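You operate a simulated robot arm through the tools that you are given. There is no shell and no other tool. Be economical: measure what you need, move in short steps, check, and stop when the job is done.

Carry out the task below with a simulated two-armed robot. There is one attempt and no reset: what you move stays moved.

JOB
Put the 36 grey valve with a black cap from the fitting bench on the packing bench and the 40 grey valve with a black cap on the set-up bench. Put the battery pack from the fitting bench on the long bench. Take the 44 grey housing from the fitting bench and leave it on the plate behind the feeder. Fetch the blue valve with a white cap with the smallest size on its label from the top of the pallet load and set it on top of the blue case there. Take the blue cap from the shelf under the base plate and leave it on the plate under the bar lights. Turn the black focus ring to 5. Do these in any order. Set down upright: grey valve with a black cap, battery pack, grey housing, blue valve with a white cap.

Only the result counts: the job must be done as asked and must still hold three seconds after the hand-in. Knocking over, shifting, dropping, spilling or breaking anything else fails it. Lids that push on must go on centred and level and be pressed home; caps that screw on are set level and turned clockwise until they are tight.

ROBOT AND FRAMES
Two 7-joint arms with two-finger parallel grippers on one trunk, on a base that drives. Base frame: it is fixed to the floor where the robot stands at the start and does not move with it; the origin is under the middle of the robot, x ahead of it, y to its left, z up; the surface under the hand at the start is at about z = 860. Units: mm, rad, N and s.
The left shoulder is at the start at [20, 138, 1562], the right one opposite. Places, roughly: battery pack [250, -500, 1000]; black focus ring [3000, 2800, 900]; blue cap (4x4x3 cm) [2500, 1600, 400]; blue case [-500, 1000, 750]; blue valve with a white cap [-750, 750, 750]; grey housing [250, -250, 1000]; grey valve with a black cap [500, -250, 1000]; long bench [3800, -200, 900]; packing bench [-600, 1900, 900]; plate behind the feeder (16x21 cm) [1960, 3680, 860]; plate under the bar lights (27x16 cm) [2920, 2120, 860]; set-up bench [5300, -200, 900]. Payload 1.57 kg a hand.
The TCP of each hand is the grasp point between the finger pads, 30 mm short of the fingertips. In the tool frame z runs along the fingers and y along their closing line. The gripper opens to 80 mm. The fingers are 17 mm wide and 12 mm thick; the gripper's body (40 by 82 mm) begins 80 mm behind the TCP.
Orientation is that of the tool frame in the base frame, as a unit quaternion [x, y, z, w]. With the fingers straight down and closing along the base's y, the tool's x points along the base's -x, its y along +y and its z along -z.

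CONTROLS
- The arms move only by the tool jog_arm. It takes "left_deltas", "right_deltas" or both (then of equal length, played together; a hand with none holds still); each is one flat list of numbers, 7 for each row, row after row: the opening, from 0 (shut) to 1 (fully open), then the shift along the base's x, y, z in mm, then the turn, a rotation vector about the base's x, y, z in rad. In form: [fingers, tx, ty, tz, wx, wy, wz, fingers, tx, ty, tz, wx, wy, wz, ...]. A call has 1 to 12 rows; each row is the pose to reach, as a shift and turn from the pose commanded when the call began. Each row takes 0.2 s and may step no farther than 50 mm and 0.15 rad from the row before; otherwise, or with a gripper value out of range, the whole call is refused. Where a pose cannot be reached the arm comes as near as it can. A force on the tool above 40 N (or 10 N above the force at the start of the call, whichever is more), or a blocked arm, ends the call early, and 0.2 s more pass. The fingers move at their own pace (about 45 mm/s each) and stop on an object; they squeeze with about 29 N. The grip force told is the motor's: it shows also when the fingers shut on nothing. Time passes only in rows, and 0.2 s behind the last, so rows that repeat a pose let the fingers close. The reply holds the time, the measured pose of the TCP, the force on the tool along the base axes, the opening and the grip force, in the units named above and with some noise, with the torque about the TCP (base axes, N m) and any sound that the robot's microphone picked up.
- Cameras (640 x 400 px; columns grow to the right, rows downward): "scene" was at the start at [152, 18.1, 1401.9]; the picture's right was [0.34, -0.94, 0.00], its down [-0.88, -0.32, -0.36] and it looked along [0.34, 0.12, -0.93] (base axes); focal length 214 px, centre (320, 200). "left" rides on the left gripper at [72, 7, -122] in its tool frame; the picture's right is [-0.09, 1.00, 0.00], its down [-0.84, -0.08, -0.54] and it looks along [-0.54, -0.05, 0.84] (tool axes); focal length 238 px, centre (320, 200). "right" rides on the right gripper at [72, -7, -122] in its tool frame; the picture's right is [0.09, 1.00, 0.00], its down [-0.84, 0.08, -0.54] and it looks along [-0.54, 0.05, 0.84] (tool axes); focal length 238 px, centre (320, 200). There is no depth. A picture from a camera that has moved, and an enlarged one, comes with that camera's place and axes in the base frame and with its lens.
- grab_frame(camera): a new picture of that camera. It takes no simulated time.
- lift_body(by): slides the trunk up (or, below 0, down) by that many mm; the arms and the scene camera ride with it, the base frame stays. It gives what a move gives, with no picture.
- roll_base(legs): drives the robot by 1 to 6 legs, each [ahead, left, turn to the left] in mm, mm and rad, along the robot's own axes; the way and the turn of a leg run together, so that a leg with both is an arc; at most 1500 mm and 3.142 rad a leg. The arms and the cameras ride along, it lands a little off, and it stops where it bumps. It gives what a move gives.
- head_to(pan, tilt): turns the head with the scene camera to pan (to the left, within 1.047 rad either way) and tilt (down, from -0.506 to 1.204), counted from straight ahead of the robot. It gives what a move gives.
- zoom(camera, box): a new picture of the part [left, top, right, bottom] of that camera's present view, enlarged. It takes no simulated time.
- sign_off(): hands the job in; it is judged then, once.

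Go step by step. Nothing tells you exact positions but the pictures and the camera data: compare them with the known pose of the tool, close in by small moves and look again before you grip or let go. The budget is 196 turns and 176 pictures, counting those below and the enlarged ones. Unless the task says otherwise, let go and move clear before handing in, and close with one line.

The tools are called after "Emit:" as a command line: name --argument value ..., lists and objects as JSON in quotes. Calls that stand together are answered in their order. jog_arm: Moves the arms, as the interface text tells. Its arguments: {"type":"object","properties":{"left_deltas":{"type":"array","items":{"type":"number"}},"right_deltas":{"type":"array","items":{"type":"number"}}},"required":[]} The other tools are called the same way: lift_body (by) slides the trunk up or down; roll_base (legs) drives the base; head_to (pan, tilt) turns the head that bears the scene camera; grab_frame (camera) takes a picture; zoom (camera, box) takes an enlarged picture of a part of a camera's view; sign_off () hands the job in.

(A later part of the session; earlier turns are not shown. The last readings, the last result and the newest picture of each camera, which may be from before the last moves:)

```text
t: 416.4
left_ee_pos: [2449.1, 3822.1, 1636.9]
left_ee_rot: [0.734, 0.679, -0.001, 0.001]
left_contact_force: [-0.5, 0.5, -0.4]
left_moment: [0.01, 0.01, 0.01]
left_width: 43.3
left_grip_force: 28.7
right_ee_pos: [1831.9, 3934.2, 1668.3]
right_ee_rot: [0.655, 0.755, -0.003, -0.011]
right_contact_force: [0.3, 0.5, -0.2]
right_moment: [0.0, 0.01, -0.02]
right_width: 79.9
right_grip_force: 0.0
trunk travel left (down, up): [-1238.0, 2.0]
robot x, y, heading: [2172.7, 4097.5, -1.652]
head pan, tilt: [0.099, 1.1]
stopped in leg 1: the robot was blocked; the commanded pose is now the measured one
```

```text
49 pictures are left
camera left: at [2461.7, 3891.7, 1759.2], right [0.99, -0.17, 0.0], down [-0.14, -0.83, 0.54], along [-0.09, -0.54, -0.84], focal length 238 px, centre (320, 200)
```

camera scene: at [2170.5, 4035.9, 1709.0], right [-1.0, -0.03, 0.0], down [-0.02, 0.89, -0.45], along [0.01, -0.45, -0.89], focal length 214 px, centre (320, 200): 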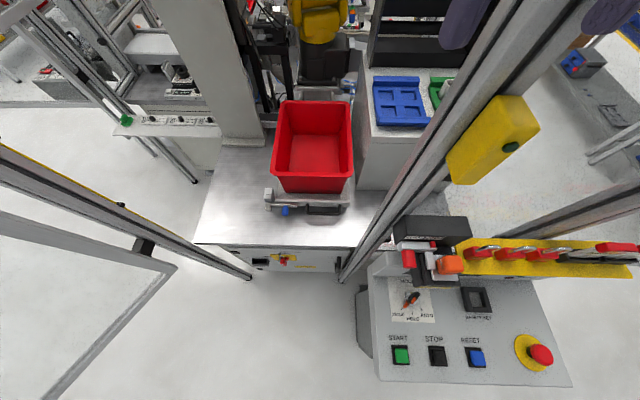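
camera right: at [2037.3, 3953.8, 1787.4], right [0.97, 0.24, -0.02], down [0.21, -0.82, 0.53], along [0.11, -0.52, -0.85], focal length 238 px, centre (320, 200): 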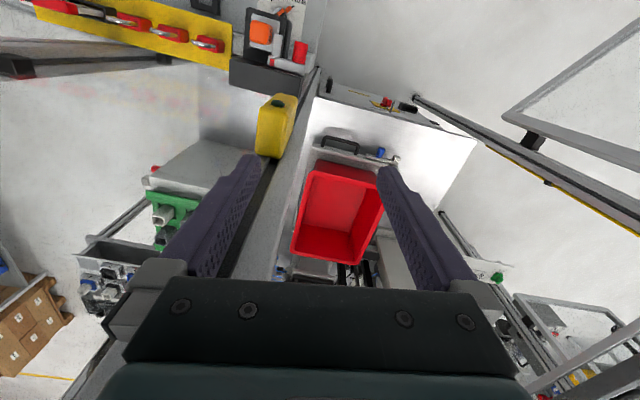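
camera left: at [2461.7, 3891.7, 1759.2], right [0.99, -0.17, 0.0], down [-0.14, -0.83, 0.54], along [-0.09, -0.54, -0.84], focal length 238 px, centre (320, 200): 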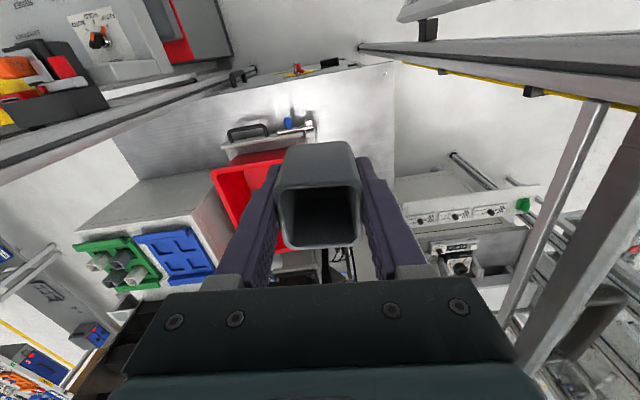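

Emit:
zoom --camera "left" --box '[60, 50, 340, 220]'

```text
2.29 times, centred on (200, 135) of left
camera zoom: at [2461.7, 3891.7, 1759.2], right [0.99, -0.17, 0.0], down [-0.14, -0.83, 0.54], along [-0.09, -0.54, -0.84], focal length 545 px, centre (594, 349)
```

zoom: 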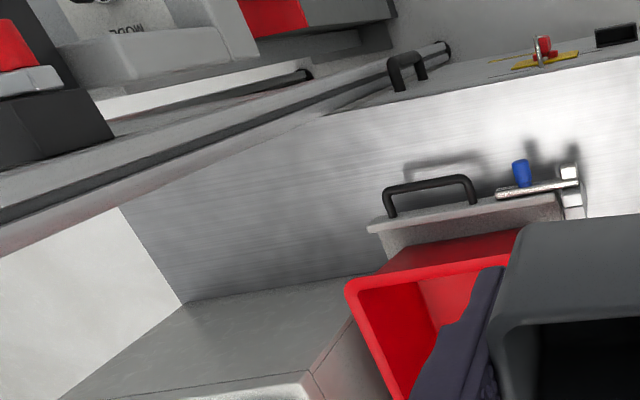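

Re-planning: stand at about [2340,3990] facing west in the doorway, so the left arm reaches the spot naturally.

Emit:
roll_base --legs '[[-60, 0, 0], [0, 165, 0], [0, 0, -1.49], [0, 150, 0]]'

Emit:
head_to --pan 0.8 --tilt 1.0

Emit:
grab_frame --camera "scene"

Emit:
grab_frame --camera "left"

```text
t: 418.4
left_ee_pos: [2580.4, 3875.4, 1636.7]
left_ee_rot: [0.739, 0.673, -0.002, 0.001]
left_contact_force: [0.2, 0.2, -0.4]
left_moment: [0.04, -0.01, -0.01]
left_width: 43.7
left_grip_force: 28.6
right_ee_pos: [1970.0, 3984.3, 1669.7]
right_ee_rot: [0.652, 0.758, -0.003, -0.011]
right_contact_force: [0.7, 1.0, 0.0]
right_moment: [0.02, 0.01, 0.01]
right_width: 79.8
right_grip_force: 0.0
trunk travel left (down, up): [-1238.0, 2.0]
robot x, y, heading: [2303.4, 4149.8, -1.636]
head pan, tilt: [0.099, 1.1]
stopped in leg 2: the robot was blocked; the commanded pose is now the measured one
```

```text
t: 419.4
left_ee_pos: [2581.6, 3876.4, 1635.7]
left_ee_rot: [0.74, 0.673, -0.001, -0.001]
left_contact_force: [-0.5, -0.6, 0.6]
left_moment: [-0.02, -0.02, 0.02]
left_width: 43.3
left_grip_force: 28.8
right_ee_pos: [1969.7, 3983.4, 1669.6]
right_ee_rot: [0.652, 0.759, -0.002, -0.011]
right_contact_force: [0.0, -0.9, 0.1]
right_moment: [0.01, 0.01, -0.01]
right_width: 79.7
right_grip_force: 0.0
trunk travel left (down, up): [-1238.0, 2.0]
robot x, y, heading: [2306.3, 4146.6, -1.641]
head pan, tilt: [0.799, 1.0]
```

```text
47 pictures are left
camera scene: at [2344.7, 3996.8, 1715.6], right [-0.75, -0.66, 0.0], down [-0.56, 0.63, -0.54], along [0.36, -0.4, -0.84], focal length 214 px, centre (320, 200)
```

scene: 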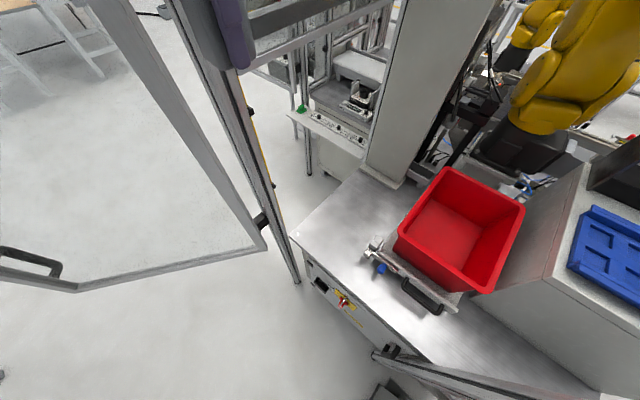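

```text
46 pictures are left
camera left: at [2596.0, 3945.7, 1759.0], right [0.98, -0.19, 0.0], down [-0.15, -0.82, 0.54], along [-0.1, -0.53, -0.84], focal length 238 px, centre (320, 200)
```

left: 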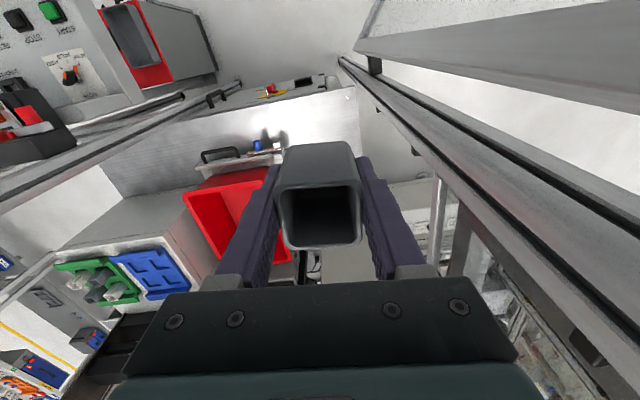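

The left elbow met the other post. Turning right now (arm swings into the doorway), then sidestepping in.

Emit:
roll_base --legs '[[0, -25, 0], [0, 0, -1.5], [0, 150, 0]]'

Emit:
grab_frame --camera "left"

Emit:
grab_frame --camera "scene"

```text
t: 421.3
left_ee_pos: [2514.9, 3839.3, 1638.4]
left_ee_rot: [0.788, 0.616, 0.001, 0.007]
left_contact_force: [-0.2, -0.9, -0.9]
left_moment: [0.01, 0.01, -0.01]
left_width: 43.5
left_grip_force: 29.1
right_ee_pos: [1921.6, 4047.9, 1668.7]
right_ee_rot: [0.712, 0.702, -0.002, -0.012]
right_contact_force: [-0.4, 1.0, -0.7]
right_moment: [-0.02, -0.02, 0.0]
right_width: 79.9
right_grip_force: 0.1
trunk travel left (down, up): [-1238.0, 2.0]
robot x, y, heading: [2281.9, 4152.1, -1.804]
head pan, tilt: [0.799, 1.0]
stopped in leg 2: the robot was blocked; the commanded pose is now the measured one
```

```text
45 pictures are left
camera left: at [2538.6, 3906.9, 1761.1], right [0.94, -0.33, 0.01], down [-0.28, -0.79, 0.55], along [-0.17, -0.52, -0.84], focal length 238 px, centre (320, 200)
```

left: 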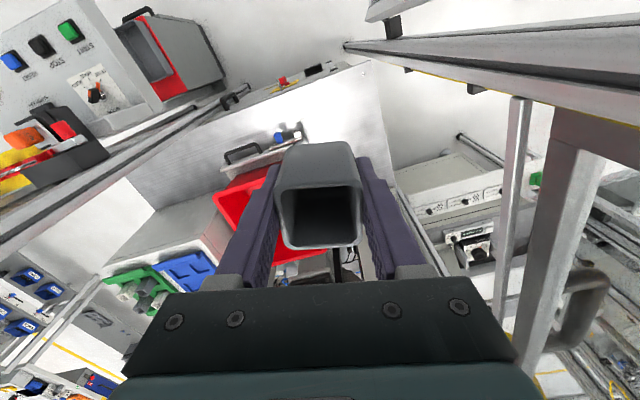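

```text
44 pictures are left
camera scene: at [2295.2, 3998.7, 1715.8], right [-0.85, -0.53, 0.0], down [-0.45, 0.71, -0.54], along [0.29, -0.46, -0.84], focal length 214 px, centre (320, 200)
```

scene: 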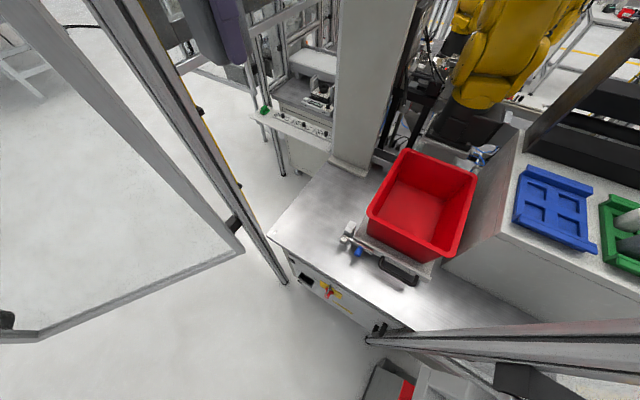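

Likely the cell's header beam caught the high elbow. Lowering the trunk 330, backing slightly, and turning again.

Emit:
lift_body --by -330

Emit:
roll_base --legs '[[-80, 0, 0], [0, 0, -1.33]]'

Emit:
head_to --pan 0.5 --tilt 0.8

Emit:
grab_frame --camera "scene"

```text
t: 424.5
left_ee_pos: [2515.8, 3839.6, 1306.5]
left_ee_rot: [0.787, 0.617, 0.002, 0.006]
left_contact_force: [1.0, 0.5, -0.9]
left_moment: [0.02, 0.01, -0.02]
left_width: 43.3
left_grip_force: 29.3
right_ee_pos: [1921.4, 4047.6, 1338.5]
right_ee_rot: [0.711, 0.703, -0.002, -0.012]
right_contact_force: [-0.3, 0.6, 0.0]
right_moment: [-0.02, -0.04, 0.01]
right_width: 80.3
right_grip_force: 0.1
trunk travel left (down, up): [-908.0, 332.0]
robot x, y, heading: [2285.5, 4156.9, -1.815]
head pan, tilt: [0.799, 1.0]
```

```text
t: 429.1
left_ee_pos: [2028.5, 3949.6, 1308.8]
left_ee_rot: [0.999, -0.037, -0.003, 0.005]
left_contact_force: [0.2, 0.4, -1.1]
left_moment: [-0.02, -0.02, -0.02]
left_width: 43.8
left_grip_force: 28.7
right_ee_pos: [2133.4, 4568.6, 1338.8]
right_ee_rot: [0.997, 0.078, 0.005, -0.01]
right_contact_force: [-1.0, -0.7, -0.3]
right_moment: [0.0, 0.01, 0.02]
right_width: 79.9
right_grip_force: 0.1
trunk travel left (down, up): [-908.0, 332.0]
robot x, y, heading: [2301.0, 4234.5, 3.075]
head pan, tilt: [0.799, 1.0]
```

```text
t: 429.9
left_ee_pos: [2027.6, 3948.8, 1308.7]
left_ee_rot: [0.999, -0.037, -0.003, 0.005]
left_contact_force: [0.0, 0.0, -0.9]
left_moment: [0.0, 0.0, 0.01]
left_width: 43.3
left_grip_force: 29.1
right_ee_pos: [2133.7, 4567.1, 1338.4]
right_ee_rot: [0.997, 0.078, 0.007, -0.01]
right_contact_force: [-0.1, 0.5, 0.3]
right_moment: [0.01, -0.04, -0.01]
right_width: 79.8
right_grip_force: 0.0
trunk travel left (down, up): [-908.0, 332.0]
robot x, y, heading: [2301.7, 4235.3, 3.072]
head pan, tilt: [0.499, 0.799]
```

```text
43 pictures are left
camera scene: at [2127.3, 4205.1, 1400.7], right [-0.42, 0.91, 0.0], down [0.65, 0.3, -0.7], along [-0.63, -0.29, -0.72], focal length 214 px, centre (320, 200)
```

scene: 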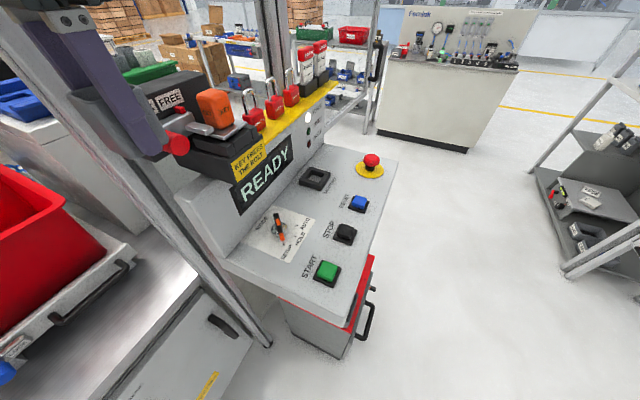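

Facing west now. Backing east a bit, sidestepping into the doorway, then forward.

Emit:
roll_base --legs '[[-110, 0, 0.07], [0, 235, 0], [90, 0, 0]]'

Emit:
grab_frame --camera "left"

```text
t: 431.1
left_ee_pos: [2092.8, 3949.3, 1309.8]
left_ee_rot: [0.998, -0.063, -0.006, 0.006]
left_contact_force: [0.8, -0.9, 0.0]
left_moment: [0.09, 0.01, 0.04]
left_width: 43.5
left_grip_force: 29.0
right_ee_pos: [2231.1, 4563.8, 1338.5]
right_ee_rot: [0.999, 0.051, 0.003, -0.01]
right_contact_force: [-0.3, -0.1, 0.0]
right_moment: [0.02, 0.02, -0.01]
right_width: 80.1
right_grip_force: 0.0
trunk travel left (down, up): [-908.0, 332.0]
robot x, y, heading: [2385.5, 4220.0, 3.021]
head pan, tilt: [0.499, 0.799]
stopped in leg 1: the robot was blocked; the commanded pose is now the measured one
```

```text
42 pictures are left
camera left: at [2165.5, 3934.2, 1432.6], right [-0.22, -0.98, 0.01], down [-0.81, 0.19, 0.55], along [-0.54, 0.11, -0.83], focal length 238 px, centre (320, 200)
```

left: 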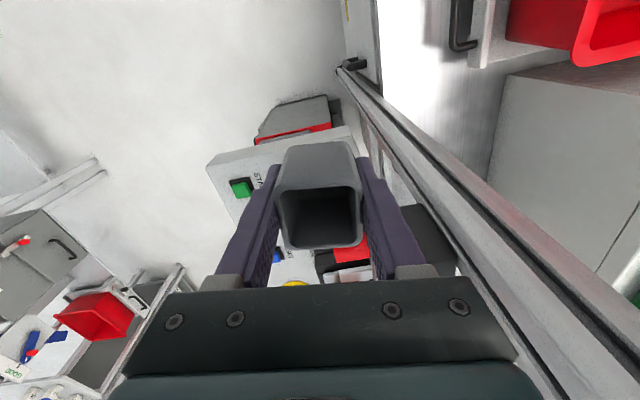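

The elbow is against the post. Pulling the left hand back and lower first, then re-entering.

Emit:
jog_arm --left_deltas '[0.1, 22, 3, -38, 0, 0, 0, 0.1, 45, 6, -76, 0, 0, 0, 0.1, 68, 9, -114, 0, 0, 0, 0.1, 90, 12, -150, 0, 0, 0]'

Emit:
roll_base --legs '[[45, 0, 0.12], [0, 140, 0]]'

Emit:
grab_frame --camera "left"

```text
t: 432.1
left_ee_pos: [2183.4, 3961.1, 1160.0]
left_ee_rot: [0.998, -0.063, -0.008, 0.007]
left_contact_force: [0.4, -0.1, -0.9]
left_moment: [0.01, -0.04, -0.04]
left_width: 43.4
left_grip_force: 28.7
right_ee_pos: [2230.5, 4563.4, 1339.5]
right_ee_rot: [0.999, 0.052, 0.003, -0.009]
right_contact_force: [-0.3, 0.0, -0.1]
right_moment: [0.01, 0.02, 0.04]
right_width: 80.0
right_grip_force: 0.2
trunk travel left (down, up): [-908.0, 332.0]
robot x, y, heading: [2382.0, 4221.2, 3.025]
head pan, tilt: [0.499, 0.799]
```

```text
t: 434.0
left_ee_pos: [2179.8, 3803.3, 1157.8]
left_ee_rot: [1.0, 0.002, -0.004, 0.005]
left_contact_force: [-0.3, 0.2, -1.3]
left_moment: [-0.02, 0.03, 0.01]
left_width: 43.5
left_grip_force: 29.0
right_ee_pos: [2149.2, 4405.4, 1339.1]
right_ee_rot: [0.993, 0.114, 0.005, -0.011]
right_contact_force: [0.3, -0.3, -0.1]
right_moment: [0.0, -0.01, 0.03]
right_width: 80.2
right_grip_force: 0.0
trunk travel left (down, up): [-908.0, 332.0]
robot x, y, heading: [2340.8, 4083.1, -3.137]
head pan, tilt: [0.499, 0.799]
```

```text
41 pictures are left
camera left: at [2253.0, 3796.5, 1281.2], right [-0.09, -1.0, 0.01], down [-0.83, 0.08, 0.55], along [-0.55, 0.04, -0.84], focal length 238 px, centre (320, 200)
```

left: 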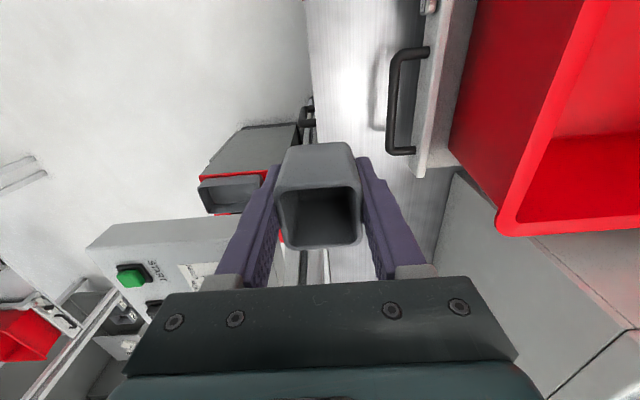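

Inside now, and the target area on the metal strip is visible. Forward 60, then moving over the spot and lowering.

Emit:
roll_base --legs '[[60, 0, 0]]'

Emit:
jog_arm --left_deltas '[0.1, -15, -40, 0, 0, 0, 0, 0.1, -35, -80, 0, 0, 0, 0, 0.1, -70, -110, 0, 0, 0, 0, 0.1, -110, -120, 0, 0, 0, 0, 0.1, -150, -122, 0, 0, 0, 0, 0.1, -160, -122, 0, 0, 0, 0]'

Emit:
grab_frame --camera "left"

```text
t: 434.9
left_ee_pos: [2150.2, 3802.6, 1157.7]
left_ee_rot: [1.0, 0.004, -0.003, 0.006]
left_contact_force: [0.2, -0.6, -0.9]
left_moment: [-0.01, 0.03, 0.03]
left_width: 43.2
left_grip_force: 29.0
right_ee_pos: [2116.1, 4406.1, 1338.4]
right_ee_rot: [0.993, 0.118, 0.005, -0.011]
right_contact_force: [0.3, -0.2, 0.3]
right_moment: [-0.02, 0.01, -0.02]
right_width: 80.1
right_grip_force: 0.1
trunk travel left (down, up): [-908.0, 332.0]
robot x, y, heading: [2312.8, 4081.1, -3.125]
head pan, tilt: [0.499, 0.799]
stopped in leg 1: the robot was blocked; the commanded pose is now the measured one
```

```text
t: 436.3
left_ee_pos: [1992.1, 3682.1, 1158.9]
left_ee_rot: [1.0, 0.005, -0.002, 0.006]
left_contact_force: [-0.6, 0.8, 0.5]
left_moment: [-0.01, -0.01, 0.0]
left_width: 43.3
left_grip_force: 28.7
right_ee_pos: [2115.9, 4406.3, 1338.7]
right_ee_rot: [0.993, 0.118, 0.005, -0.011]
right_contact_force: [-0.1, 0.3, -0.6]
right_moment: [0.01, 0.0, 0.02]
right_width: 80.0
right_grip_force: 0.1
trunk travel left (down, up): [-908.0, 332.0]
robot x, y, heading: [2311.3, 4082.2, -3.126]
head pan, tilt: [0.499, 0.799]
```

```text
40 pictures are left
camera left: at [2065.1, 3676.5, 1281.4], right [-0.08, -1.0, 0.01], down [-0.84, 0.08, 0.54], along [-0.54, 0.04, -0.84], focal length 238 px, centre (320, 200)
```

left: 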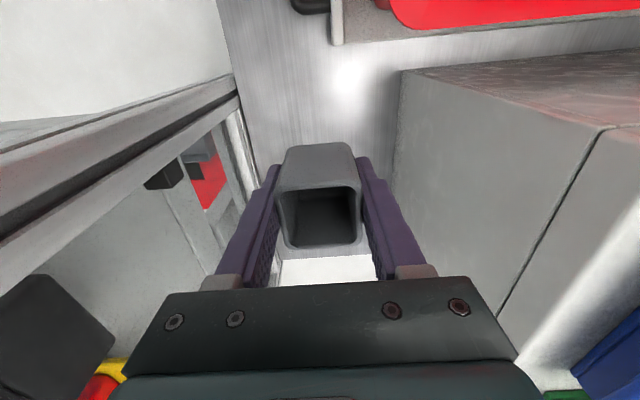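

Centred on the strip. Shifting the last 30 mm west and lowering the trunk.

Emit:
jog_arm --left_deltas '[0.1, -15, 0, 0, 0.007, -0.008, 0, 0.1, -28, 0, 0, 0.013, -0.004, 0]'

Emit:
lift_body --by -235

Emit:
grab_frame --camera "left"

```text
t: 436.9
left_ee_pos: [1963.2, 3680.7, 1158.7]
left_ee_rot: [1.0, 0.004, 0.001, 0.0]
left_contact_force: [-0.5, -0.3, -0.9]
left_moment: [-0.01, 0.0, 0.02]
left_width: 43.3
left_grip_force: 28.8
right_ee_pos: [2117.3, 4406.0, 1338.9]
right_ee_rot: [0.993, 0.118, 0.006, -0.011]
right_contact_force: [0.0, -0.5, -0.8]
right_moment: [-0.03, 0.01, 0.01]
right_width: 80.3
right_grip_force: 0.1
trunk travel left (down, up): [-908.0, 332.0]
robot x, y, heading: [2309.9, 4086.6, -3.124]
head pan, tilt: [0.499, 0.799]
```

```text
t: 439.4
left_ee_pos: [1963.6, 3679.7, 923.6]
left_ee_rot: [1.0, 0.004, 0.0, -0.001]
left_contact_force: [-0.5, -0.7, -1.1]
left_moment: [-0.01, 0.0, -0.02]
left_width: 43.6
left_grip_force: 29.2
right_ee_pos: [2116.5, 4405.7, 1103.5]
right_ee_rot: [0.993, 0.118, 0.006, -0.01]
right_contact_force: [0.2, 0.3, 0.2]
right_moment: [-0.01, -0.01, -0.03]
right_width: 80.2
right_grip_force: 0.2
trunk travel left (down, up): [-673.0, 567.0]
robot x, y, heading: [2309.7, 4083.8, -3.13]
head pan, tilt: [0.499, 0.799]
```

```text
39 pictures are left
camera left: at [2036.1, 3673.1, 1046.2], right [-0.08, -1.0, 0.0], down [-0.84, 0.07, 0.54], along [-0.54, 0.05, -0.84], focal length 238 px, centre (320, 200)
```

left: 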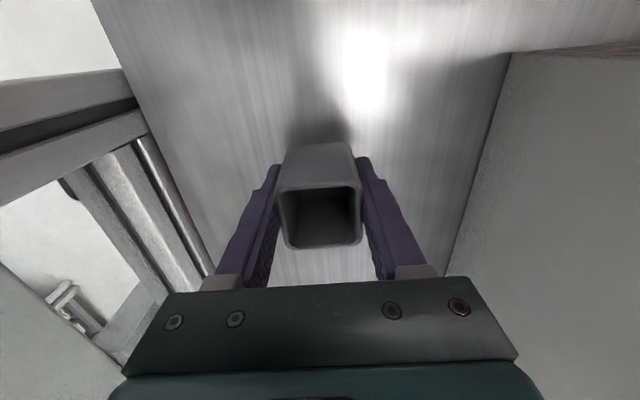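

Emit:
jog_arm --left_deltas '[0.1, 0, 0, -20, 0, 0, 0, 0.1, 0, 0, -29, 0, 0, 0, 0.1, 0, 0, -32, 0, 0, 0, 0.1, 0, 0, -34, 0, 0, 0]'

```text
t: 440.4
left_ee_pos: [1962.1, 3681.3, 891.9]
left_ee_rot: [1.0, 0.006, -0.002, 0.0]
left_contact_force: [6.7, 1.8, 22.2]
left_moment: [-0.01, -0.1, 0.07]
left_width: 43.7
left_grip_force: 29.0
right_ee_pos: [2116.3, 4405.8, 1104.0]
right_ee_rot: [0.993, 0.118, 0.004, -0.011]
right_contact_force: [0.3, -0.2, -0.2]
right_moment: [0.02, -0.01, 0.01]
right_width: 80.1
right_grip_force: 0.1
trunk travel left (down, up): [-673.0, 567.0]
robot x, y, heading: [2311.4, 4085.0, -3.131]
head pan, tilt: [0.499, 0.799]
```

Seated. Releasing, rising, and retracting east.

Emit:
jog_arm --left_deltas '[0.1, 0, 0, 2, 0, 0, 0, 0.7, 0, 0, 2, 0, 0, 0, 1, 0, 0, 2, 0, 0, 0, 1, 0, 0, 2, 0, 0, 0, 1, 0, 0, 45, 0, 0, 0, 1, 0, 0, 90, 0, 0, 0, 1, 0, 0, 135, 0, 0, 0, 1, 0, 0, 180, 0, 0, 0, 1, 40, 0, 200, 0, 0, 0, 1, 85, 0, 205, 0, 0, 0, 1, 130, 10, 205, 0, 0, 0]'

Emit:
grab_frame --camera "left"

```text
t: 442.8
left_ee_pos: [2091.9, 3691.1, 1095.2]
left_ee_rot: [1.0, 0.004, -0.001, 0.0]
left_contact_force: [-0.4, -0.8, 0.1]
left_moment: [0.0, 0.04, 0.0]
left_width: 80.4
left_grip_force: 0.0
right_ee_pos: [2116.2, 4406.1, 1104.1]
right_ee_rot: [0.993, 0.118, 0.006, -0.011]
right_contact_force: [0.0, -0.1, 0.6]
right_moment: [0.01, -0.01, 0.01]
right_width: 80.3
right_grip_force: 0.0
trunk travel left (down, up): [-673.0, 567.0]
robot x, y, heading: [2309.6, 4084.9, -3.127]
head pan, tilt: [0.499, 0.799]
```

```text
38 pictures are left
camera left: at [2164.7, 3684.4, 1218.9], right [-0.08, -1.0, 0.0], down [-0.84, 0.07, 0.54], along [-0.54, 0.05, -0.84], focal length 238 px, centre (320, 200)
```

left: 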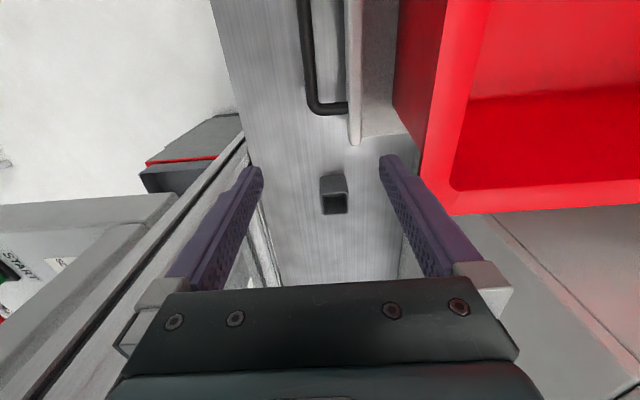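

Housing is on the strip. Backing out of the doorway northwards and turning east to find the way to the vision station.

Emit:
roll_base --legs '[[-55, 0, 0], [0, -640, 0], [0, 0, -3.1]]'

Emit:
lift_body --by 250

Emit:
head_to --pan -0.2 --tilt 0.4

Emit:
grab_frame --camera "scene"

```text
t: 443.8
left_ee_pos: [2129.7, 3695.6, 1095.3]
left_ee_rot: [1.0, 0.001, -0.002, -0.001]
left_contact_force: [-0.3, -0.1, 0.4]
left_moment: [0.01, 0.01, 0.01]
left_width: 80.2
left_grip_force: 0.0
right_ee_pos: [2159.9, 4409.6, 1104.9]
right_ee_rot: [0.993, 0.114, 0.004, -0.011]
right_contact_force: [-0.2, 0.4, -0.6]
right_moment: [0.01, -0.02, 0.03]
right_width: 79.9
right_grip_force: 0.0
trunk travel left (down, up): [-673.0, 567.0]
robot x, y, heading: [2355.2, 4086.2, -3.135]
head pan, tilt: [0.499, 0.799]
stopped in leg 1: the robot was blocked; the commanded pose is now the measured one
```

```text
t: 446.4
left_ee_pos: [2127.7, 3696.8, 1345.5]
left_ee_rot: [1.0, 0.002, -0.005, -0.003]
left_contact_force: [-0.8, 0.7, 0.3]
left_moment: [-0.01, -0.02, 0.0]
left_width: 80.2
left_grip_force: 0.1
right_ee_pos: [2158.2, 4410.6, 1356.7]
right_ee_rot: [0.993, 0.115, 0.002, -0.013]
right_contact_force: [-0.4, -0.2, 0.2]
right_moment: [0.01, 0.02, -0.03]
right_width: 80.0
right_grip_force: 0.0
trunk travel left (down, up): [-923.0, 317.0]
robot x, y, heading: [2354.4, 4082.7, -3.143]
head pan, tilt: [0.499, 0.799]
```

```text
t: 447.4
left_ee_pos: [2128.3, 3697.0, 1346.9]
left_ee_rot: [1.0, 0.002, -0.005, -0.003]
left_contact_force: [0.4, 0.4, 0.7]
left_moment: [-0.01, 0.03, -0.03]
left_width: 80.1
left_grip_force: 0.0
right_ee_pos: [2157.2, 4410.0, 1356.2]
right_ee_rot: [0.993, 0.115, 0.001, -0.012]
right_contact_force: [0.0, -0.2, 0.5]
right_moment: [0.0, 0.0, -0.03]
right_width: 80.2
right_grip_force: 0.0
trunk travel left (down, up): [-923.0, 317.0]
robot x, y, heading: [2353.0, 4084.0, -3.133]
head pan, tilt: [-0.201, 0.4]
```

```text
37 pictures are left
camera scene: at [2158.9, 4103.8, 1452.5], right [0.19, 0.98, 0.0], down [0.37, -0.07, -0.92], along [-0.91, 0.18, -0.38], focal length 214 px, centre (320, 200)
```

scene: 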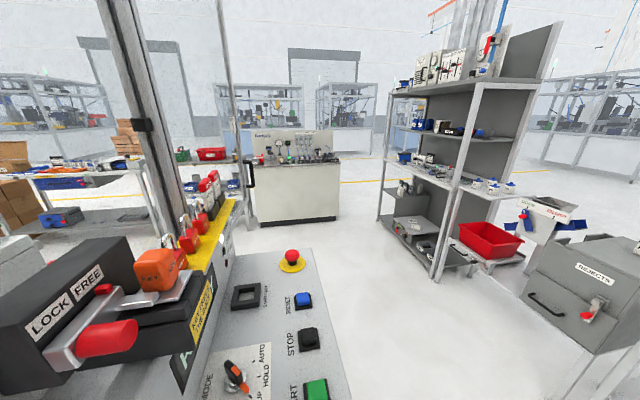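

Emit:
roll_base --legs '[[0, -640, 0]]'

```text
t: 450.9
left_ee_pos: [2128.4, 4309.0, 1345.9]
left_ee_rot: [1.0, 0.004, -0.002, -0.001]
left_contact_force: [-0.8, -0.3, 0.7]
left_moment: [0.04, -0.01, -0.02]
left_width: 79.9
left_grip_force: 0.0
right_ee_pos: [2155.0, 5022.7, 1353.4]
right_ee_rot: [0.993, 0.116, 0.006, -0.011]
right_contact_force: [0.5, 1.1, -0.6]
right_moment: [0.0, 0.02, 0.03]
right_width: 79.9
right_grip_force: 0.1
trunk travel left (down, up): [-923.0, 317.0]
robot x, y, heading: [2348.3, 4702.3, -3.131]
head pan, tilt: [-0.201, 0.4]
```

Out of the doorway. Turning to face east and looking.

Emit:
roll_base --legs '[[0, 0, 3.13]]'

Emit:
head_to --pan -0.4 --tilt 0.35

Emit:
grab_frame --camera "scene"

```text
t: 458.7
left_ee_pos: [2553.4, 5101.7, 1344.2]
left_ee_rot: [-0.023, 1.0, -0.001, 0.0]
left_contact_force: [0.0, -0.7, 0.9]
left_moment: [0.04, 0.01, 0.0]
left_width: 80.0
left_grip_force: 0.0
right_ee_pos: [2553.6, 4386.9, 1353.9]
right_ee_rot: [-0.136, 0.991, -0.011, -0.004]
right_contact_force: [0.7, 0.0, 0.1]
right_moment: [0.03, 0.01, 0.01]
right_width: 80.2
right_grip_force: 0.0
trunk travel left (down, up): [-923.0, 317.0]
robot x, y, heading: [2345.4, 4697.3, 0.053]
head pan, tilt: [-0.201, 0.4]
```

```text
t: 459.5
left_ee_pos: [2553.6, 5101.4, 1346.8]
left_ee_rot: [-0.022, 1.0, 0.0, 0.001]
left_contact_force: [-1.2, 0.4, -0.3]
left_moment: [-0.03, -0.05, -0.03]
left_width: 80.1
left_grip_force: 0.1
right_ee_pos: [2554.0, 4386.7, 1354.5]
right_ee_rot: [-0.136, 0.991, -0.01, -0.005]
right_contact_force: [0.2, -0.4, -0.7]
right_moment: [0.01, 0.0, -0.01]
right_width: 80.1
right_grip_force: 0.0
trunk travel left (down, up): [-923.0, 317.0]
robot x, y, heading: [2348.3, 4699.0, 0.054]
head pan, tilt: [-0.4, 0.351]
```

```text
36 pictures are left
camera scene: at [2535.3, 4673.2, 1455.4], right [-0.34, -0.94, 0.0], down [-0.32, 0.12, -0.94], along [0.88, -0.32, -0.34], focal length 214 px, centre (320, 200)
```

scene: 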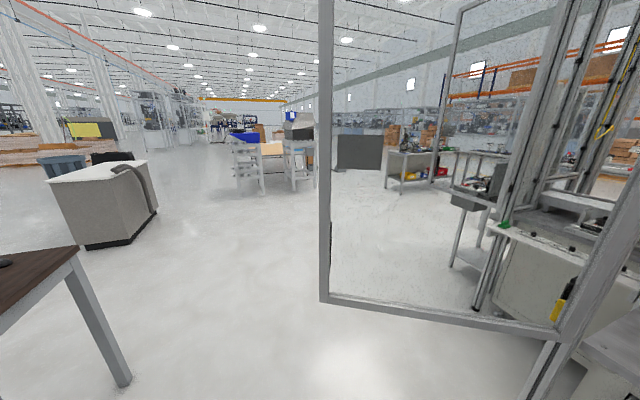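

Driving east past the open door and turning south for a view of that side.

Emit:
roll_base --legs '[[0, 130, -0.05], [1300, 0, 0], [0, 0, -1.571], [500, 0, 0]]'

Emit:
head_to --pan -0.3 --tilt 0.4

Emit:
grab_frame --camera "scene"

```text
t: 463.6
left_ee_pos: [3061.4, 5234.1, 1348.1]
left_ee_rot: [-0.011, 1.0, 0.001, 0.003]
left_contact_force: [-0.1, 0.3, -0.3]
left_moment: [0.03, 0.02, 0.03]
left_width: 80.0
left_grip_force: 0.0
right_ee_pos: [3046.8, 4519.2, 1353.1]
right_ee_rot: [-0.124, 0.992, -0.009, -0.004]
right_contact_force: [-0.8, -1.6, 0.0]
right_moment: [0.03, -0.03, 0.02]
right_width: 79.7
right_grip_force: 0.1
trunk travel left (down, up): [-923.0, 317.0]
robot x, y, heading: [2849.1, 4837.7, 0.028]
head pan, tilt: [-0.4, 0.351]
stopped in leg 2: the robot was blocked; the commanded pose is now the measured one
```

```text
t: 464.2
left_ee_pos: [3061.1, 5233.4, 1348.3]
left_ee_rot: [-0.008, 1.0, 0.003, 0.0]
left_contact_force: [0.0, 0.8, 0.4]
left_moment: [-0.05, 0.01, 0.03]
left_width: 80.0
left_grip_force: 0.1
right_ee_pos: [3042.3, 4519.1, 1350.4]
right_ee_rot: [-0.121, 0.993, -0.007, -0.004]
right_contact_force: [0.6, 0.6, 0.4]
right_moment: [-0.04, -0.04, -0.01]
right_width: 80.0
right_grip_force: 0.0
trunk travel left (down, up): [-923.0, 317.0]
robot x, y, heading: [2844.5, 4835.8, 0.023]
head pan, tilt: [-0.3, 0.4]
```

```text
35 pictures are left
camera scene: at [3033.1, 4814.5, 1450.6], right [-0.28, -0.96, -0.01], down [-0.37, 0.11, -0.92], along [0.89, -0.25, -0.39], focal length 214 px, centre (320, 200)
```

scene: 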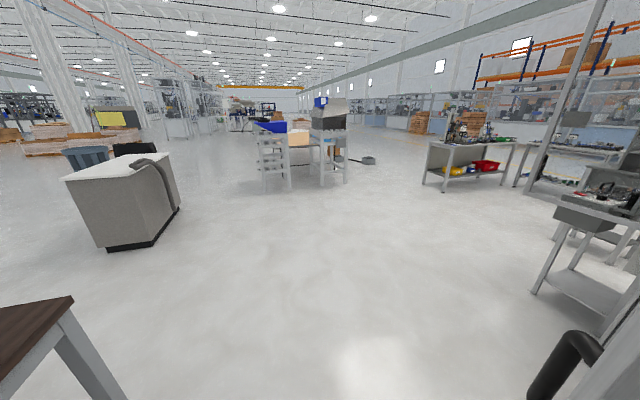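

The right arm touched the door edge again; sidestepping left, then on.

Emit:
roll_base --legs '[[-30, 0, 0], [0, 190, -0.02], [800, 0, 0], [0, 0, -1.571], [800, 0, 0]]'

Emit:
head_to --pan -0.4 --tilt 0.4

Emit:
grab_frame --camera "scene"

```text
t: 477.9
left_ee_pos: [3953.3, 3957.9, 1345.5]
left_ee_rot: [0.724, 0.689, -0.002, 0.0]
left_contact_force: [-0.3, -0.3, -0.5]
left_moment: [-0.04, -0.03, -0.03]
left_width: 80.0
left_grip_force: 0.0
right_ee_pos: [3241.3, 4024.9, 1354.9]
right_ee_rot: [0.642, 0.766, -0.004, -0.011]
right_contact_force: [0.7, -0.9, -0.8]
right_moment: [0.01, -0.01, 0.01]
right_width: 79.8
right_grip_force: 0.0
trunk travel left (down, up): [-923.0, 317.0]
robot x, y, heading: [3574.2, 4201.0, -1.615]
head pan, tilt: [-0.3, 0.4]
```

```text
t: 478.6
left_ee_pos: [3951.8, 3958.0, 1345.0]
left_ee_rot: [0.724, 0.689, -0.001, 0.0]
left_contact_force: [0.1, -0.5, 0.0]
left_moment: [0.03, -0.01, -0.01]
left_width: 80.0
left_grip_force: 0.0
right_ee_pos: [3240.4, 4023.9, 1354.5]
right_ee_rot: [0.642, 0.767, -0.004, -0.012]
right_contact_force: [-0.1, 0.3, 0.2]
right_moment: [-0.02, 0.03, 0.0]
right_width: 80.1
right_grip_force: 0.0
trunk travel left (down, up): [-923.0, 317.0]
robot x, y, heading: [3573.3, 4198.9, -1.619]
head pan, tilt: [-0.4, 0.4]
```

```text
34 pictures are left
camera scene: at [3528.4, 4016.0, 1450.8], right [-0.9, 0.43, 0.0], down [0.17, 0.35, -0.92], along [-0.4, -0.83, -0.39], focal length 214 px, centre (320, 200)
```

scene: 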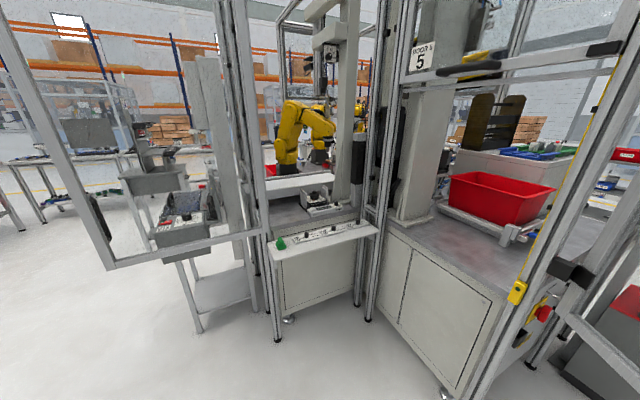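

The focus-ring station faces north between two posts ([2716,3156] and [3371,3010]). Tucking both hands inward, then driving up to it.

Emit:
jog_arm --left_deltas '[1, -40, -10, 0, 0, 0, 0, 1, -80, -20, 0, 0, 0, 0, 1, -120, -30, 0, 0, 0, 0, 1, -160, -40, 0, 0, 0, 0, 1, -200, -50, 0, 0, 0, 0]' --right_deltas '[1, 36, -19, 0, 0, 0, 0, 1, 72, -38, 0, 0, 0, 0, 1, 108, -57, 0, 0, 0, 0, 1, 144, -76, 0, 0, 0, 0, 1, 180, -95, 0, 0, 0, 0]'

Emit:
roll_base --legs '[[300, -560, 0.048], [430, 0, 0]]'

Emit:
head_to --pan 0.0 --tilt 0.7

Emit:
grab_frame --camera "scene"

```text
t: 479.8
left_ee_pos: [3751.4, 3905.3, 1346.1]
left_ee_rot: [0.724, 0.69, -0.001, 0.001]
left_contact_force: [0.4, -0.2, -0.6]
left_moment: [-0.02, 0.01, -0.01]
left_width: 80.0
left_grip_force: 0.0
right_ee_pos: [3421.9, 3928.5, 1358.7]
right_ee_rot: [0.643, 0.766, -0.005, -0.012]
right_contact_force: [0.5, 0.6, -0.3]
right_moment: [0.0, 0.01, 0.02]
right_width: 80.4
right_grip_force: 0.0
trunk travel left (down, up): [-923.0, 317.0]
robot x, y, heading: [3577.4, 4200.4, -1.619]
head pan, tilt: [-0.4, 0.4]
```

```text
t: 482.9
left_ee_pos: [3335.3, 3651.9, 1347.6]
left_ee_rot: [0.706, 0.709, 0.0, 0.001]
left_contact_force: [0.1, 0.0, 0.3]
left_moment: [0.0, 0.04, 0.01]
left_width: 79.7
left_grip_force: 0.0
right_ee_pos: [3002.9, 3654.3, 1355.9]
right_ee_rot: [0.62, 0.784, -0.003, -0.01]
right_contact_force: [-1.1, -0.1, 0.2]
right_moment: [-0.02, 0.01, 0.03]
right_width: 80.0
right_grip_force: 0.1
trunk travel left (down, up): [-923.0, 317.0]
robot x, y, heading: [3141.6, 3936.9, -1.561]
head pan, tilt: [-0.4, 0.4]
stopped in leg 1: the robot was blocked; the commanded pose is now the measured one
```

```text
t: 483.8
left_ee_pos: [3335.1, 3651.5, 1348.7]
left_ee_rot: [0.706, 0.708, 0.0, 0.001]
left_contact_force: [0.1, 0.8, 0.3]
left_moment: [-0.02, 0.0, 0.0]
left_width: 79.9
left_grip_force: 0.1
right_ee_pos: [3003.1, 3655.7, 1357.5]
right_ee_rot: [0.62, 0.785, -0.003, -0.01]
right_contact_force: [-0.1, 0.5, 0.4]
right_moment: [0.02, -0.03, 0.04]
right_width: 80.0
right_grip_force: 0.2
trunk travel left (down, up): [-923.0, 317.0]
robot x, y, heading: [3136.8, 3931.8, -1.563]
head pan, tilt: [0.0, 0.7]
```

```text
33 pictures are left
camera scene: at [3141.3, 3749.1, 1424.3], right [-1.0, -0.01, 0.0], down [0.0, 0.64, -0.77], along [0.01, -0.77, -0.64], focal length 214 px, centre (320, 200)
```

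scene: 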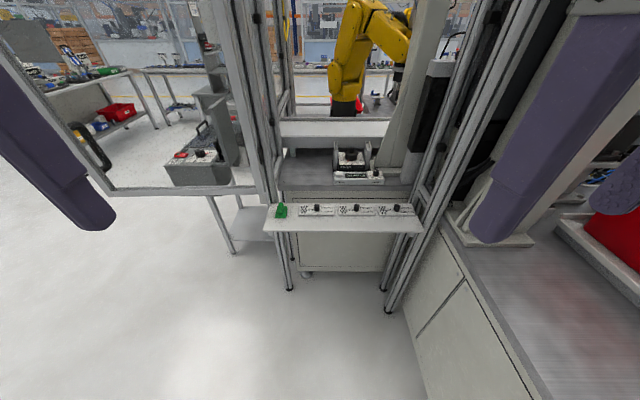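

Emit:
zoom --camera "scene" --box '[265, 110, 425, 225]'

```text
3.48 times, centred on (345, 168) of scene
camera zoom: at [3141.3, 3749.1, 1424.3], right [-1.0, -0.01, 0.0], down [0.0, 0.64, -0.77], along [0.01, -0.77, -0.64], focal length 746 px, centre (233, 313)
```

zoom: 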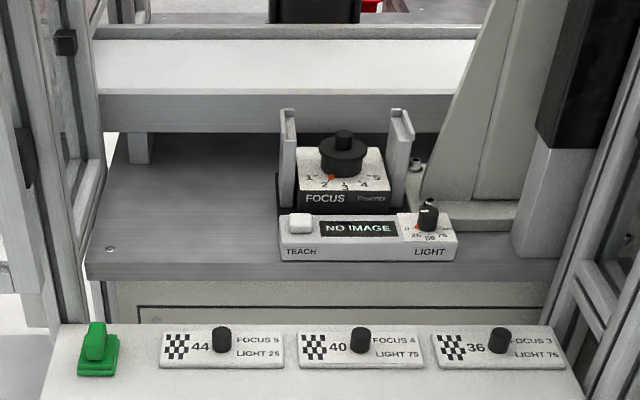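

The focus dial (scale 1–5, pointer near 2) is at about [2996,2809], z≈920. Driving straight in; left hand tucked in a bit first.

Emit:
jog_arm --left_deltas '[1, -40, 0, 0, 0, 0, 0, 1, -80, 0, 0, 0, 0, 0]'

Emit:
roll_base --legs '[[680, 0, 0]]'

Emit:
lift_body --by -200

Emit:
grab_frame --camera "right"

```text
t: 484.4
left_ee_pos: [3253.9, 3653.7, 1348.2]
left_ee_rot: [0.705, 0.709, 0.0, 0.001]
left_contact_force: [-0.2, 0.0, 0.1]
left_moment: [0.0, 0.03, 0.02]
left_width: 80.0
left_grip_force: 0.1
right_ee_pos: [3003.5, 3654.7, 1357.3]
right_ee_rot: [0.621, 0.784, -0.003, -0.01]
right_contact_force: [0.2, 0.0, -0.4]
right_moment: [-0.03, 0.01, -0.02]
right_width: 80.0
right_grip_force: 0.0
trunk travel left (down, up): [-923.0, 317.0]
robot x, y, heading: [3138.2, 3935.1, -1.564]
head pan, tilt: [0.0, 0.7]
```

```text
t: 487.4
left_ee_pos: [3250.3, 3106.7, 1347.7]
left_ee_rot: [0.716, 0.698, -0.008, 0.003]
left_contact_force: [-0.9, -0.4, -0.6]
left_moment: [-0.01, 0.02, -0.02]
left_width: 79.8
left_grip_force: 0.0
right_ee_pos: [3001.2, 3105.7, 1356.2]
right_ee_rot: [0.622, 0.783, -0.003, -0.014]
right_contact_force: [0.0, 0.6, 0.0]
right_moment: [-0.02, 0.02, 0.01]
right_width: 79.7
right_grip_force: 0.0
trunk travel left (down, up): [-923.0, 317.0]
robot x, y, heading: [3139.4, 3378.4, -1.563]
head pan, tilt: [0.0, 0.7]
stopped in leg 1: the robot was blocked; the commanded pose is now the measured one
```

```text
t: 489.6
left_ee_pos: [3251.7, 3107.9, 1147.7]
left_ee_rot: [0.717, 0.697, -0.007, 0.003]
left_contact_force: [-0.6, 0.2, 0.4]
left_moment: [-0.02, -0.03, 0.0]
left_width: 80.1
left_grip_force: 0.1
right_ee_pos: [3000.8, 3106.5, 1154.8]
right_ee_rot: [0.623, 0.782, -0.002, -0.012]
right_contact_force: [0.8, 0.6, 0.3]
right_moment: [0.02, -0.01, -0.03]
right_width: 80.1
right_grip_force: 0.1
trunk travel left (down, up): [-723.0, 517.0]
robot x, y, heading: [3136.2, 3378.7, -1.567]
head pan, tilt: [0.0, 0.7]
```

```text
31 pictures are left
camera right: at [2981.6, 3173.8, 1276.8], right [0.95, 0.31, -0.02], down [0.28, -0.81, 0.53], along [0.15, -0.5, -0.85], focal length 238 px, centre (320, 200)
```

right: 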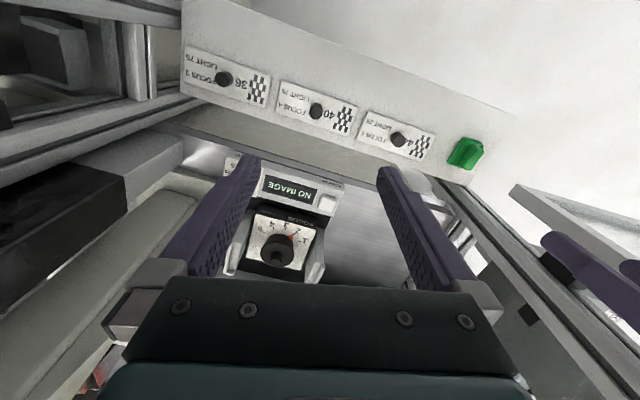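

The left elbow met the post. Stretching the left arm forward (narrower elbow), shifting right 70 and going in 135 more.

Emit:
jog_arm --left_deltas '[1, -10, -40, 0, 0, 0, 0, 1, -20, -80, 0, 0, 0, 0, 1, -30, -120, 0, 0, 0, 0]'

Emit:
roll_base --legs '[[0, -70, 0], [135, 0, 0]]'

Emit:
grab_frame --camera "right"

```text
t: 490.6
left_ee_pos: [3196.7, 3004.1, 1143.4]
left_ee_rot: [0.729, 0.685, -0.012, -0.003]
left_contact_force: [0.3, -0.4, -0.7]
left_moment: [-0.02, -0.01, -0.01]
left_width: 79.7
left_grip_force: 0.1
right_ee_pos: [2990.1, 3118.3, 1155.8]
right_ee_rot: [0.625, 0.78, -0.006, -0.016]
right_contact_force: [0.2, -1.0, -0.1]
right_moment: [0.01, -0.07, 0.02]
right_width: 79.9
right_grip_force: 0.0
trunk travel left (down, up): [-723.0, 517.0]
robot x, y, heading: [3137.4, 3393.5, -1.566]
head pan, tilt: [0.0, 0.7]
stopped in row 3 (left hand): the arm was blocked; the commanded pose is now the measured one
```

```text
t: 491.5
left_ee_pos: [3196.5, 3001.7, 1145.1]
left_ee_rot: [0.729, 0.685, -0.005, 0.002]
left_contact_force: [0.6, -0.4, 0.3]
left_moment: [0.03, -0.01, -0.01]
left_width: 80.2
left_grip_force: 0.0
right_ee_pos: [2988.3, 3115.1, 1156.7]
right_ee_rot: [0.627, 0.779, -0.002, -0.008]
right_contact_force: [-0.6, 0.0, -0.4]
right_moment: [0.0, 0.02, 0.0]
right_width: 79.7
right_grip_force: 0.3
trunk travel left (down, up): [-723.0, 517.0]
robot x, y, heading: [3122.6, 3392.4, -1.575]
head pan, tilt: [0.0, 0.7]
stopped in leg 1: the robot was blocked; the commanded pose is now the measured one
```

```text
30 pictures are left
camera right: at [2968.3, 3183.2, 1278.1], right [0.95, 0.3, -0.01], down [0.26, -0.8, 0.53], along [0.15, -0.51, -0.85], focal length 238 px, centre (320, 200)
```

right: 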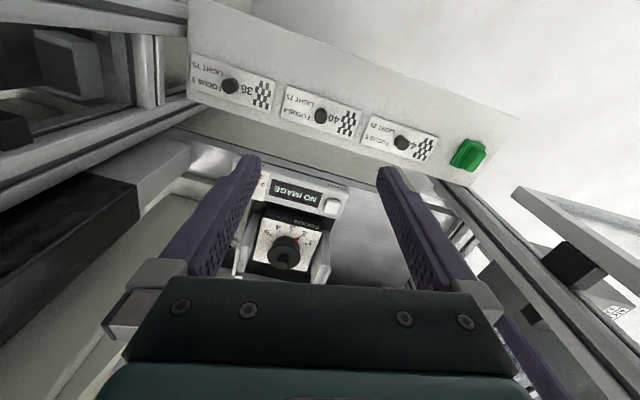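

Both elbows are pinched. As with the other doorway, I'll back out, face west and reach in sideways with the left arm only.

Emit:
roll_base --legs '[[-210, 0, 0], [0, 0, -1.567]]'

Emit:
jog_arm --left_deltas '[1, 25, -40, 0, 0, 0, 0, 1, 50, -80, 0, 0, 0, 0, 1, 75, -120, 0, 0, 0, 0, 1, 105, -155, 0, 0, 0, 0, 1, 140, -185, 0, 0, 0, 0, 1, 175, -215, 0, 0, 0, 0, 1, 210, -245, 0, 0, 0, 0, 1, 245, -270, 0, 0, 0, 0, 1, 285, -290, 0, 0, 0, 0, 1, 325, -300, 0, 0, 0, 0]'

```text
t: 493.0
left_ee_pos: [3207.8, 3157.2, 1151.1]
left_ee_rot: [0.724, 0.689, -0.008, 0.008]
left_contact_force: [0.2, -1.5, 0.4]
left_moment: [0.09, 0.06, 0.02]
left_width: 80.0
left_grip_force: 0.1
right_ee_pos: [2998.4, 3266.6, 1159.1]
right_ee_rot: [0.621, 0.784, -0.008, -0.001]
right_contact_force: [1.7, -0.2, 0.0]
right_moment: [0.08, 0.09, -0.02]
right_width: 80.0
right_grip_force: 0.0
trunk travel left (down, up): [-723.0, 517.0]
robot x, y, heading: [3129.2, 3556.9, -1.555]
head pan, tilt: [0.0, 0.7]
stopped in leg 1: the robot was blocked; the commanded pose is now the measured one
```

```text
t: 494.2
left_ee_pos: [3317.5, 3062.0, 1154.4]
left_ee_rot: [0.73, 0.684, -0.018, 0.002]
left_contact_force: [-21.4, 6.0, 10.4]
left_moment: [-0.37, -2.44, 0.46]
left_width: 60.1
left_grip_force: 0.2
left hand out of reach, approached as far as the arm can: row 3, 4, 5, 6
right_ee_pos: [2997.5, 3263.9, 1162.1]
right_ee_rot: [0.622, 0.783, -0.01, -0.002]
right_contact_force: [-0.2, -0.9, 0.3]
right_moment: [0.02, 0.03, 0.0]
right_width: 79.9
right_grip_force: 0.0
trunk travel left (down, up): [-723.0, 517.0]
robot x, y, heading: [3127.1, 3557.7, -1.558]
head pan, tilt: [0.0, 0.7]
stopped in row 6 (left hand): the force on the tool passed its limit at 85 N (the readings are from after the stop); the commanded pose is now the measured one
```

The turn hadn't happened, so the left hand touched the post. Backing it off, then retrying the reverse and turn.

Emit:
jog_arm --left_deltas '[1, -40, 20, 0, 0, 0, 0, 1, -80, 45, 0, 0, 0, 0, 1, -100, 85, 0, 0, 0, 0, 1, -100, 130, 0, 0, 0, 0, 1, -80, 170, 0, 0, 0, 0]'

Emit:
roll_base --legs '[[-60, 0, 0], [0, 0, -1.58]]'

Emit:
head_to --pan 0.6 --tilt 0.7

Emit:
grab_frame --camera "scene"

```text
t: 495.4
left_ee_pos: [3199.1, 3081.9, 1157.4]
left_ee_rot: [0.728, 0.685, -0.015, 0.005]
left_contact_force: [0.1, 0.7, 0.1]
left_moment: [0.0, -0.07, 0.0]
left_width: 79.9
left_grip_force: 0.0
left hand out of reach, approached as far as the arm can: row 1, 2, 3, 4, 5
right_ee_pos: [2997.7, 3262.9, 1161.6]
right_ee_rot: [0.621, 0.784, -0.01, 0.001]
right_contact_force: [0.0, 0.6, -0.2]
right_moment: [-0.07, 0.0, 0.02]
right_width: 80.2
right_grip_force: 0.1
trunk travel left (down, up): [-723.0, 517.0]
robot x, y, heading: [3123.1, 3559.2, -1.559]
head pan, tilt: [0.0, 0.7]
```

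```text
t: 496.1
left_ee_pos: [3203.2, 3088.5, 1151.1]
left_ee_rot: [0.725, 0.688, -0.012, 0.0]
left_contact_force: [-0.9, -0.9, -1.0]
left_moment: [0.07, -0.04, 0.02]
left_width: 80.0
left_grip_force: 0.0
right_ee_pos: [3001.4, 3267.0, 1159.1]
right_ee_rot: [0.619, 0.786, -0.008, -0.003]
right_contact_force: [0.7, -0.4, -0.6]
right_moment: [0.03, 0.07, -0.03]
right_width: 80.3
right_grip_force: 0.0
trunk travel left (down, up): [-723.0, 517.0]
robot x, y, heading: [3130.0, 3555.4, -1.551]
head pan, tilt: [0.0, 0.7]
stopped in leg 1: the robot was blocked; the commanded pose is now the measured one
```

```text
t: 497.1
left_ee_pos: [3202.8, 3086.6, 1153.1]
left_ee_rot: [0.726, 0.688, -0.012, 0.003]
left_contact_force: [-0.2, 0.7, -1.0]
left_moment: [-0.06, 0.01, 0.02]
left_width: 80.1
left_grip_force: 0.0
right_ee_pos: [3001.1, 3265.2, 1160.9]
right_ee_rot: [0.62, 0.785, -0.008, -0.002]
right_contact_force: [-0.1, 0.9, 0.3]
right_moment: [-0.08, -0.07, 0.02]
right_width: 80.2
right_grip_force: 0.1
trunk travel left (down, up): [-723.0, 517.0]
robot x, y, heading: [3129.8, 3553.0, -1.556]
head pan, tilt: [0.6, 0.7]
```

```text
29 pictures are left
camera scene: at [3185.9, 3378.1, 1226.8], right [-0.81, -0.58, 0.0], down [-0.37, 0.51, -0.78], along [0.45, -0.63, -0.63], focal length 214 px, centre (320, 200)
```

scene: 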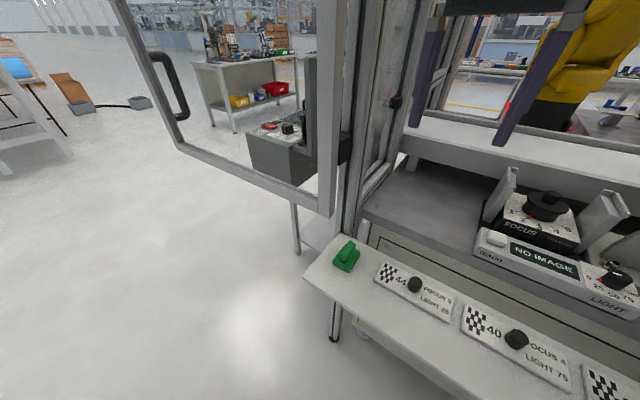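

Backing is blocked by something behind; trying the right turn in place instead.

Emit:
roll_base --legs '[[0, 0, -1.58]]'

Emit:
grab_frame --camera "left"

```text
t: 497.8
left_ee_pos: [3203.6, 3088.1, 1150.5]
left_ee_rot: [0.725, 0.689, -0.012, 0.0]
left_contact_force: [-0.1, 0.1, -0.5]
left_moment: [-0.01, 0.01, 0.02]
left_width: 79.8
left_grip_force: 0.0
right_ee_pos: [3000.5, 3266.3, 1158.8]
right_ee_rot: [0.618, 0.786, -0.007, -0.006]
right_contact_force: [0.7, -0.8, 0.1]
right_moment: [0.03, 0.02, -0.03]
right_width: 80.1
right_grip_force: 0.1
trunk travel left (down, up): [-723.0, 517.0]
robot x, y, heading: [3134.0, 3554.6, -1.554]
head pan, tilt: [0.6, 0.7]
stopped in leg 1: the robot was blocked; the commanded pose is now the measured one
```

```text
28 pictures are left
camera left: at [3216.8, 3160.2, 1271.8], right [0.99, -0.14, -0.02], down [-0.11, -0.82, 0.56], along [-0.09, -0.55, -0.83], focal length 238 px, centre (320, 200)
```

left: 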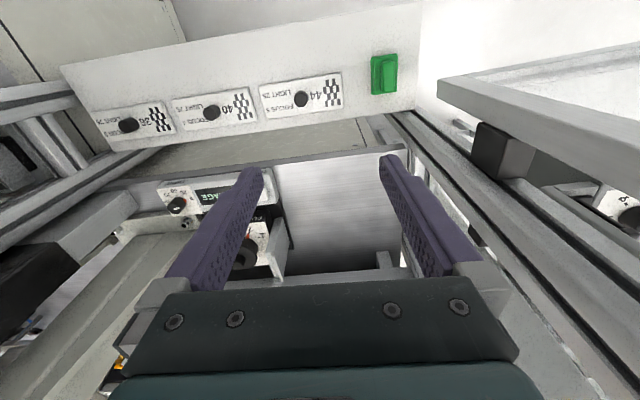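

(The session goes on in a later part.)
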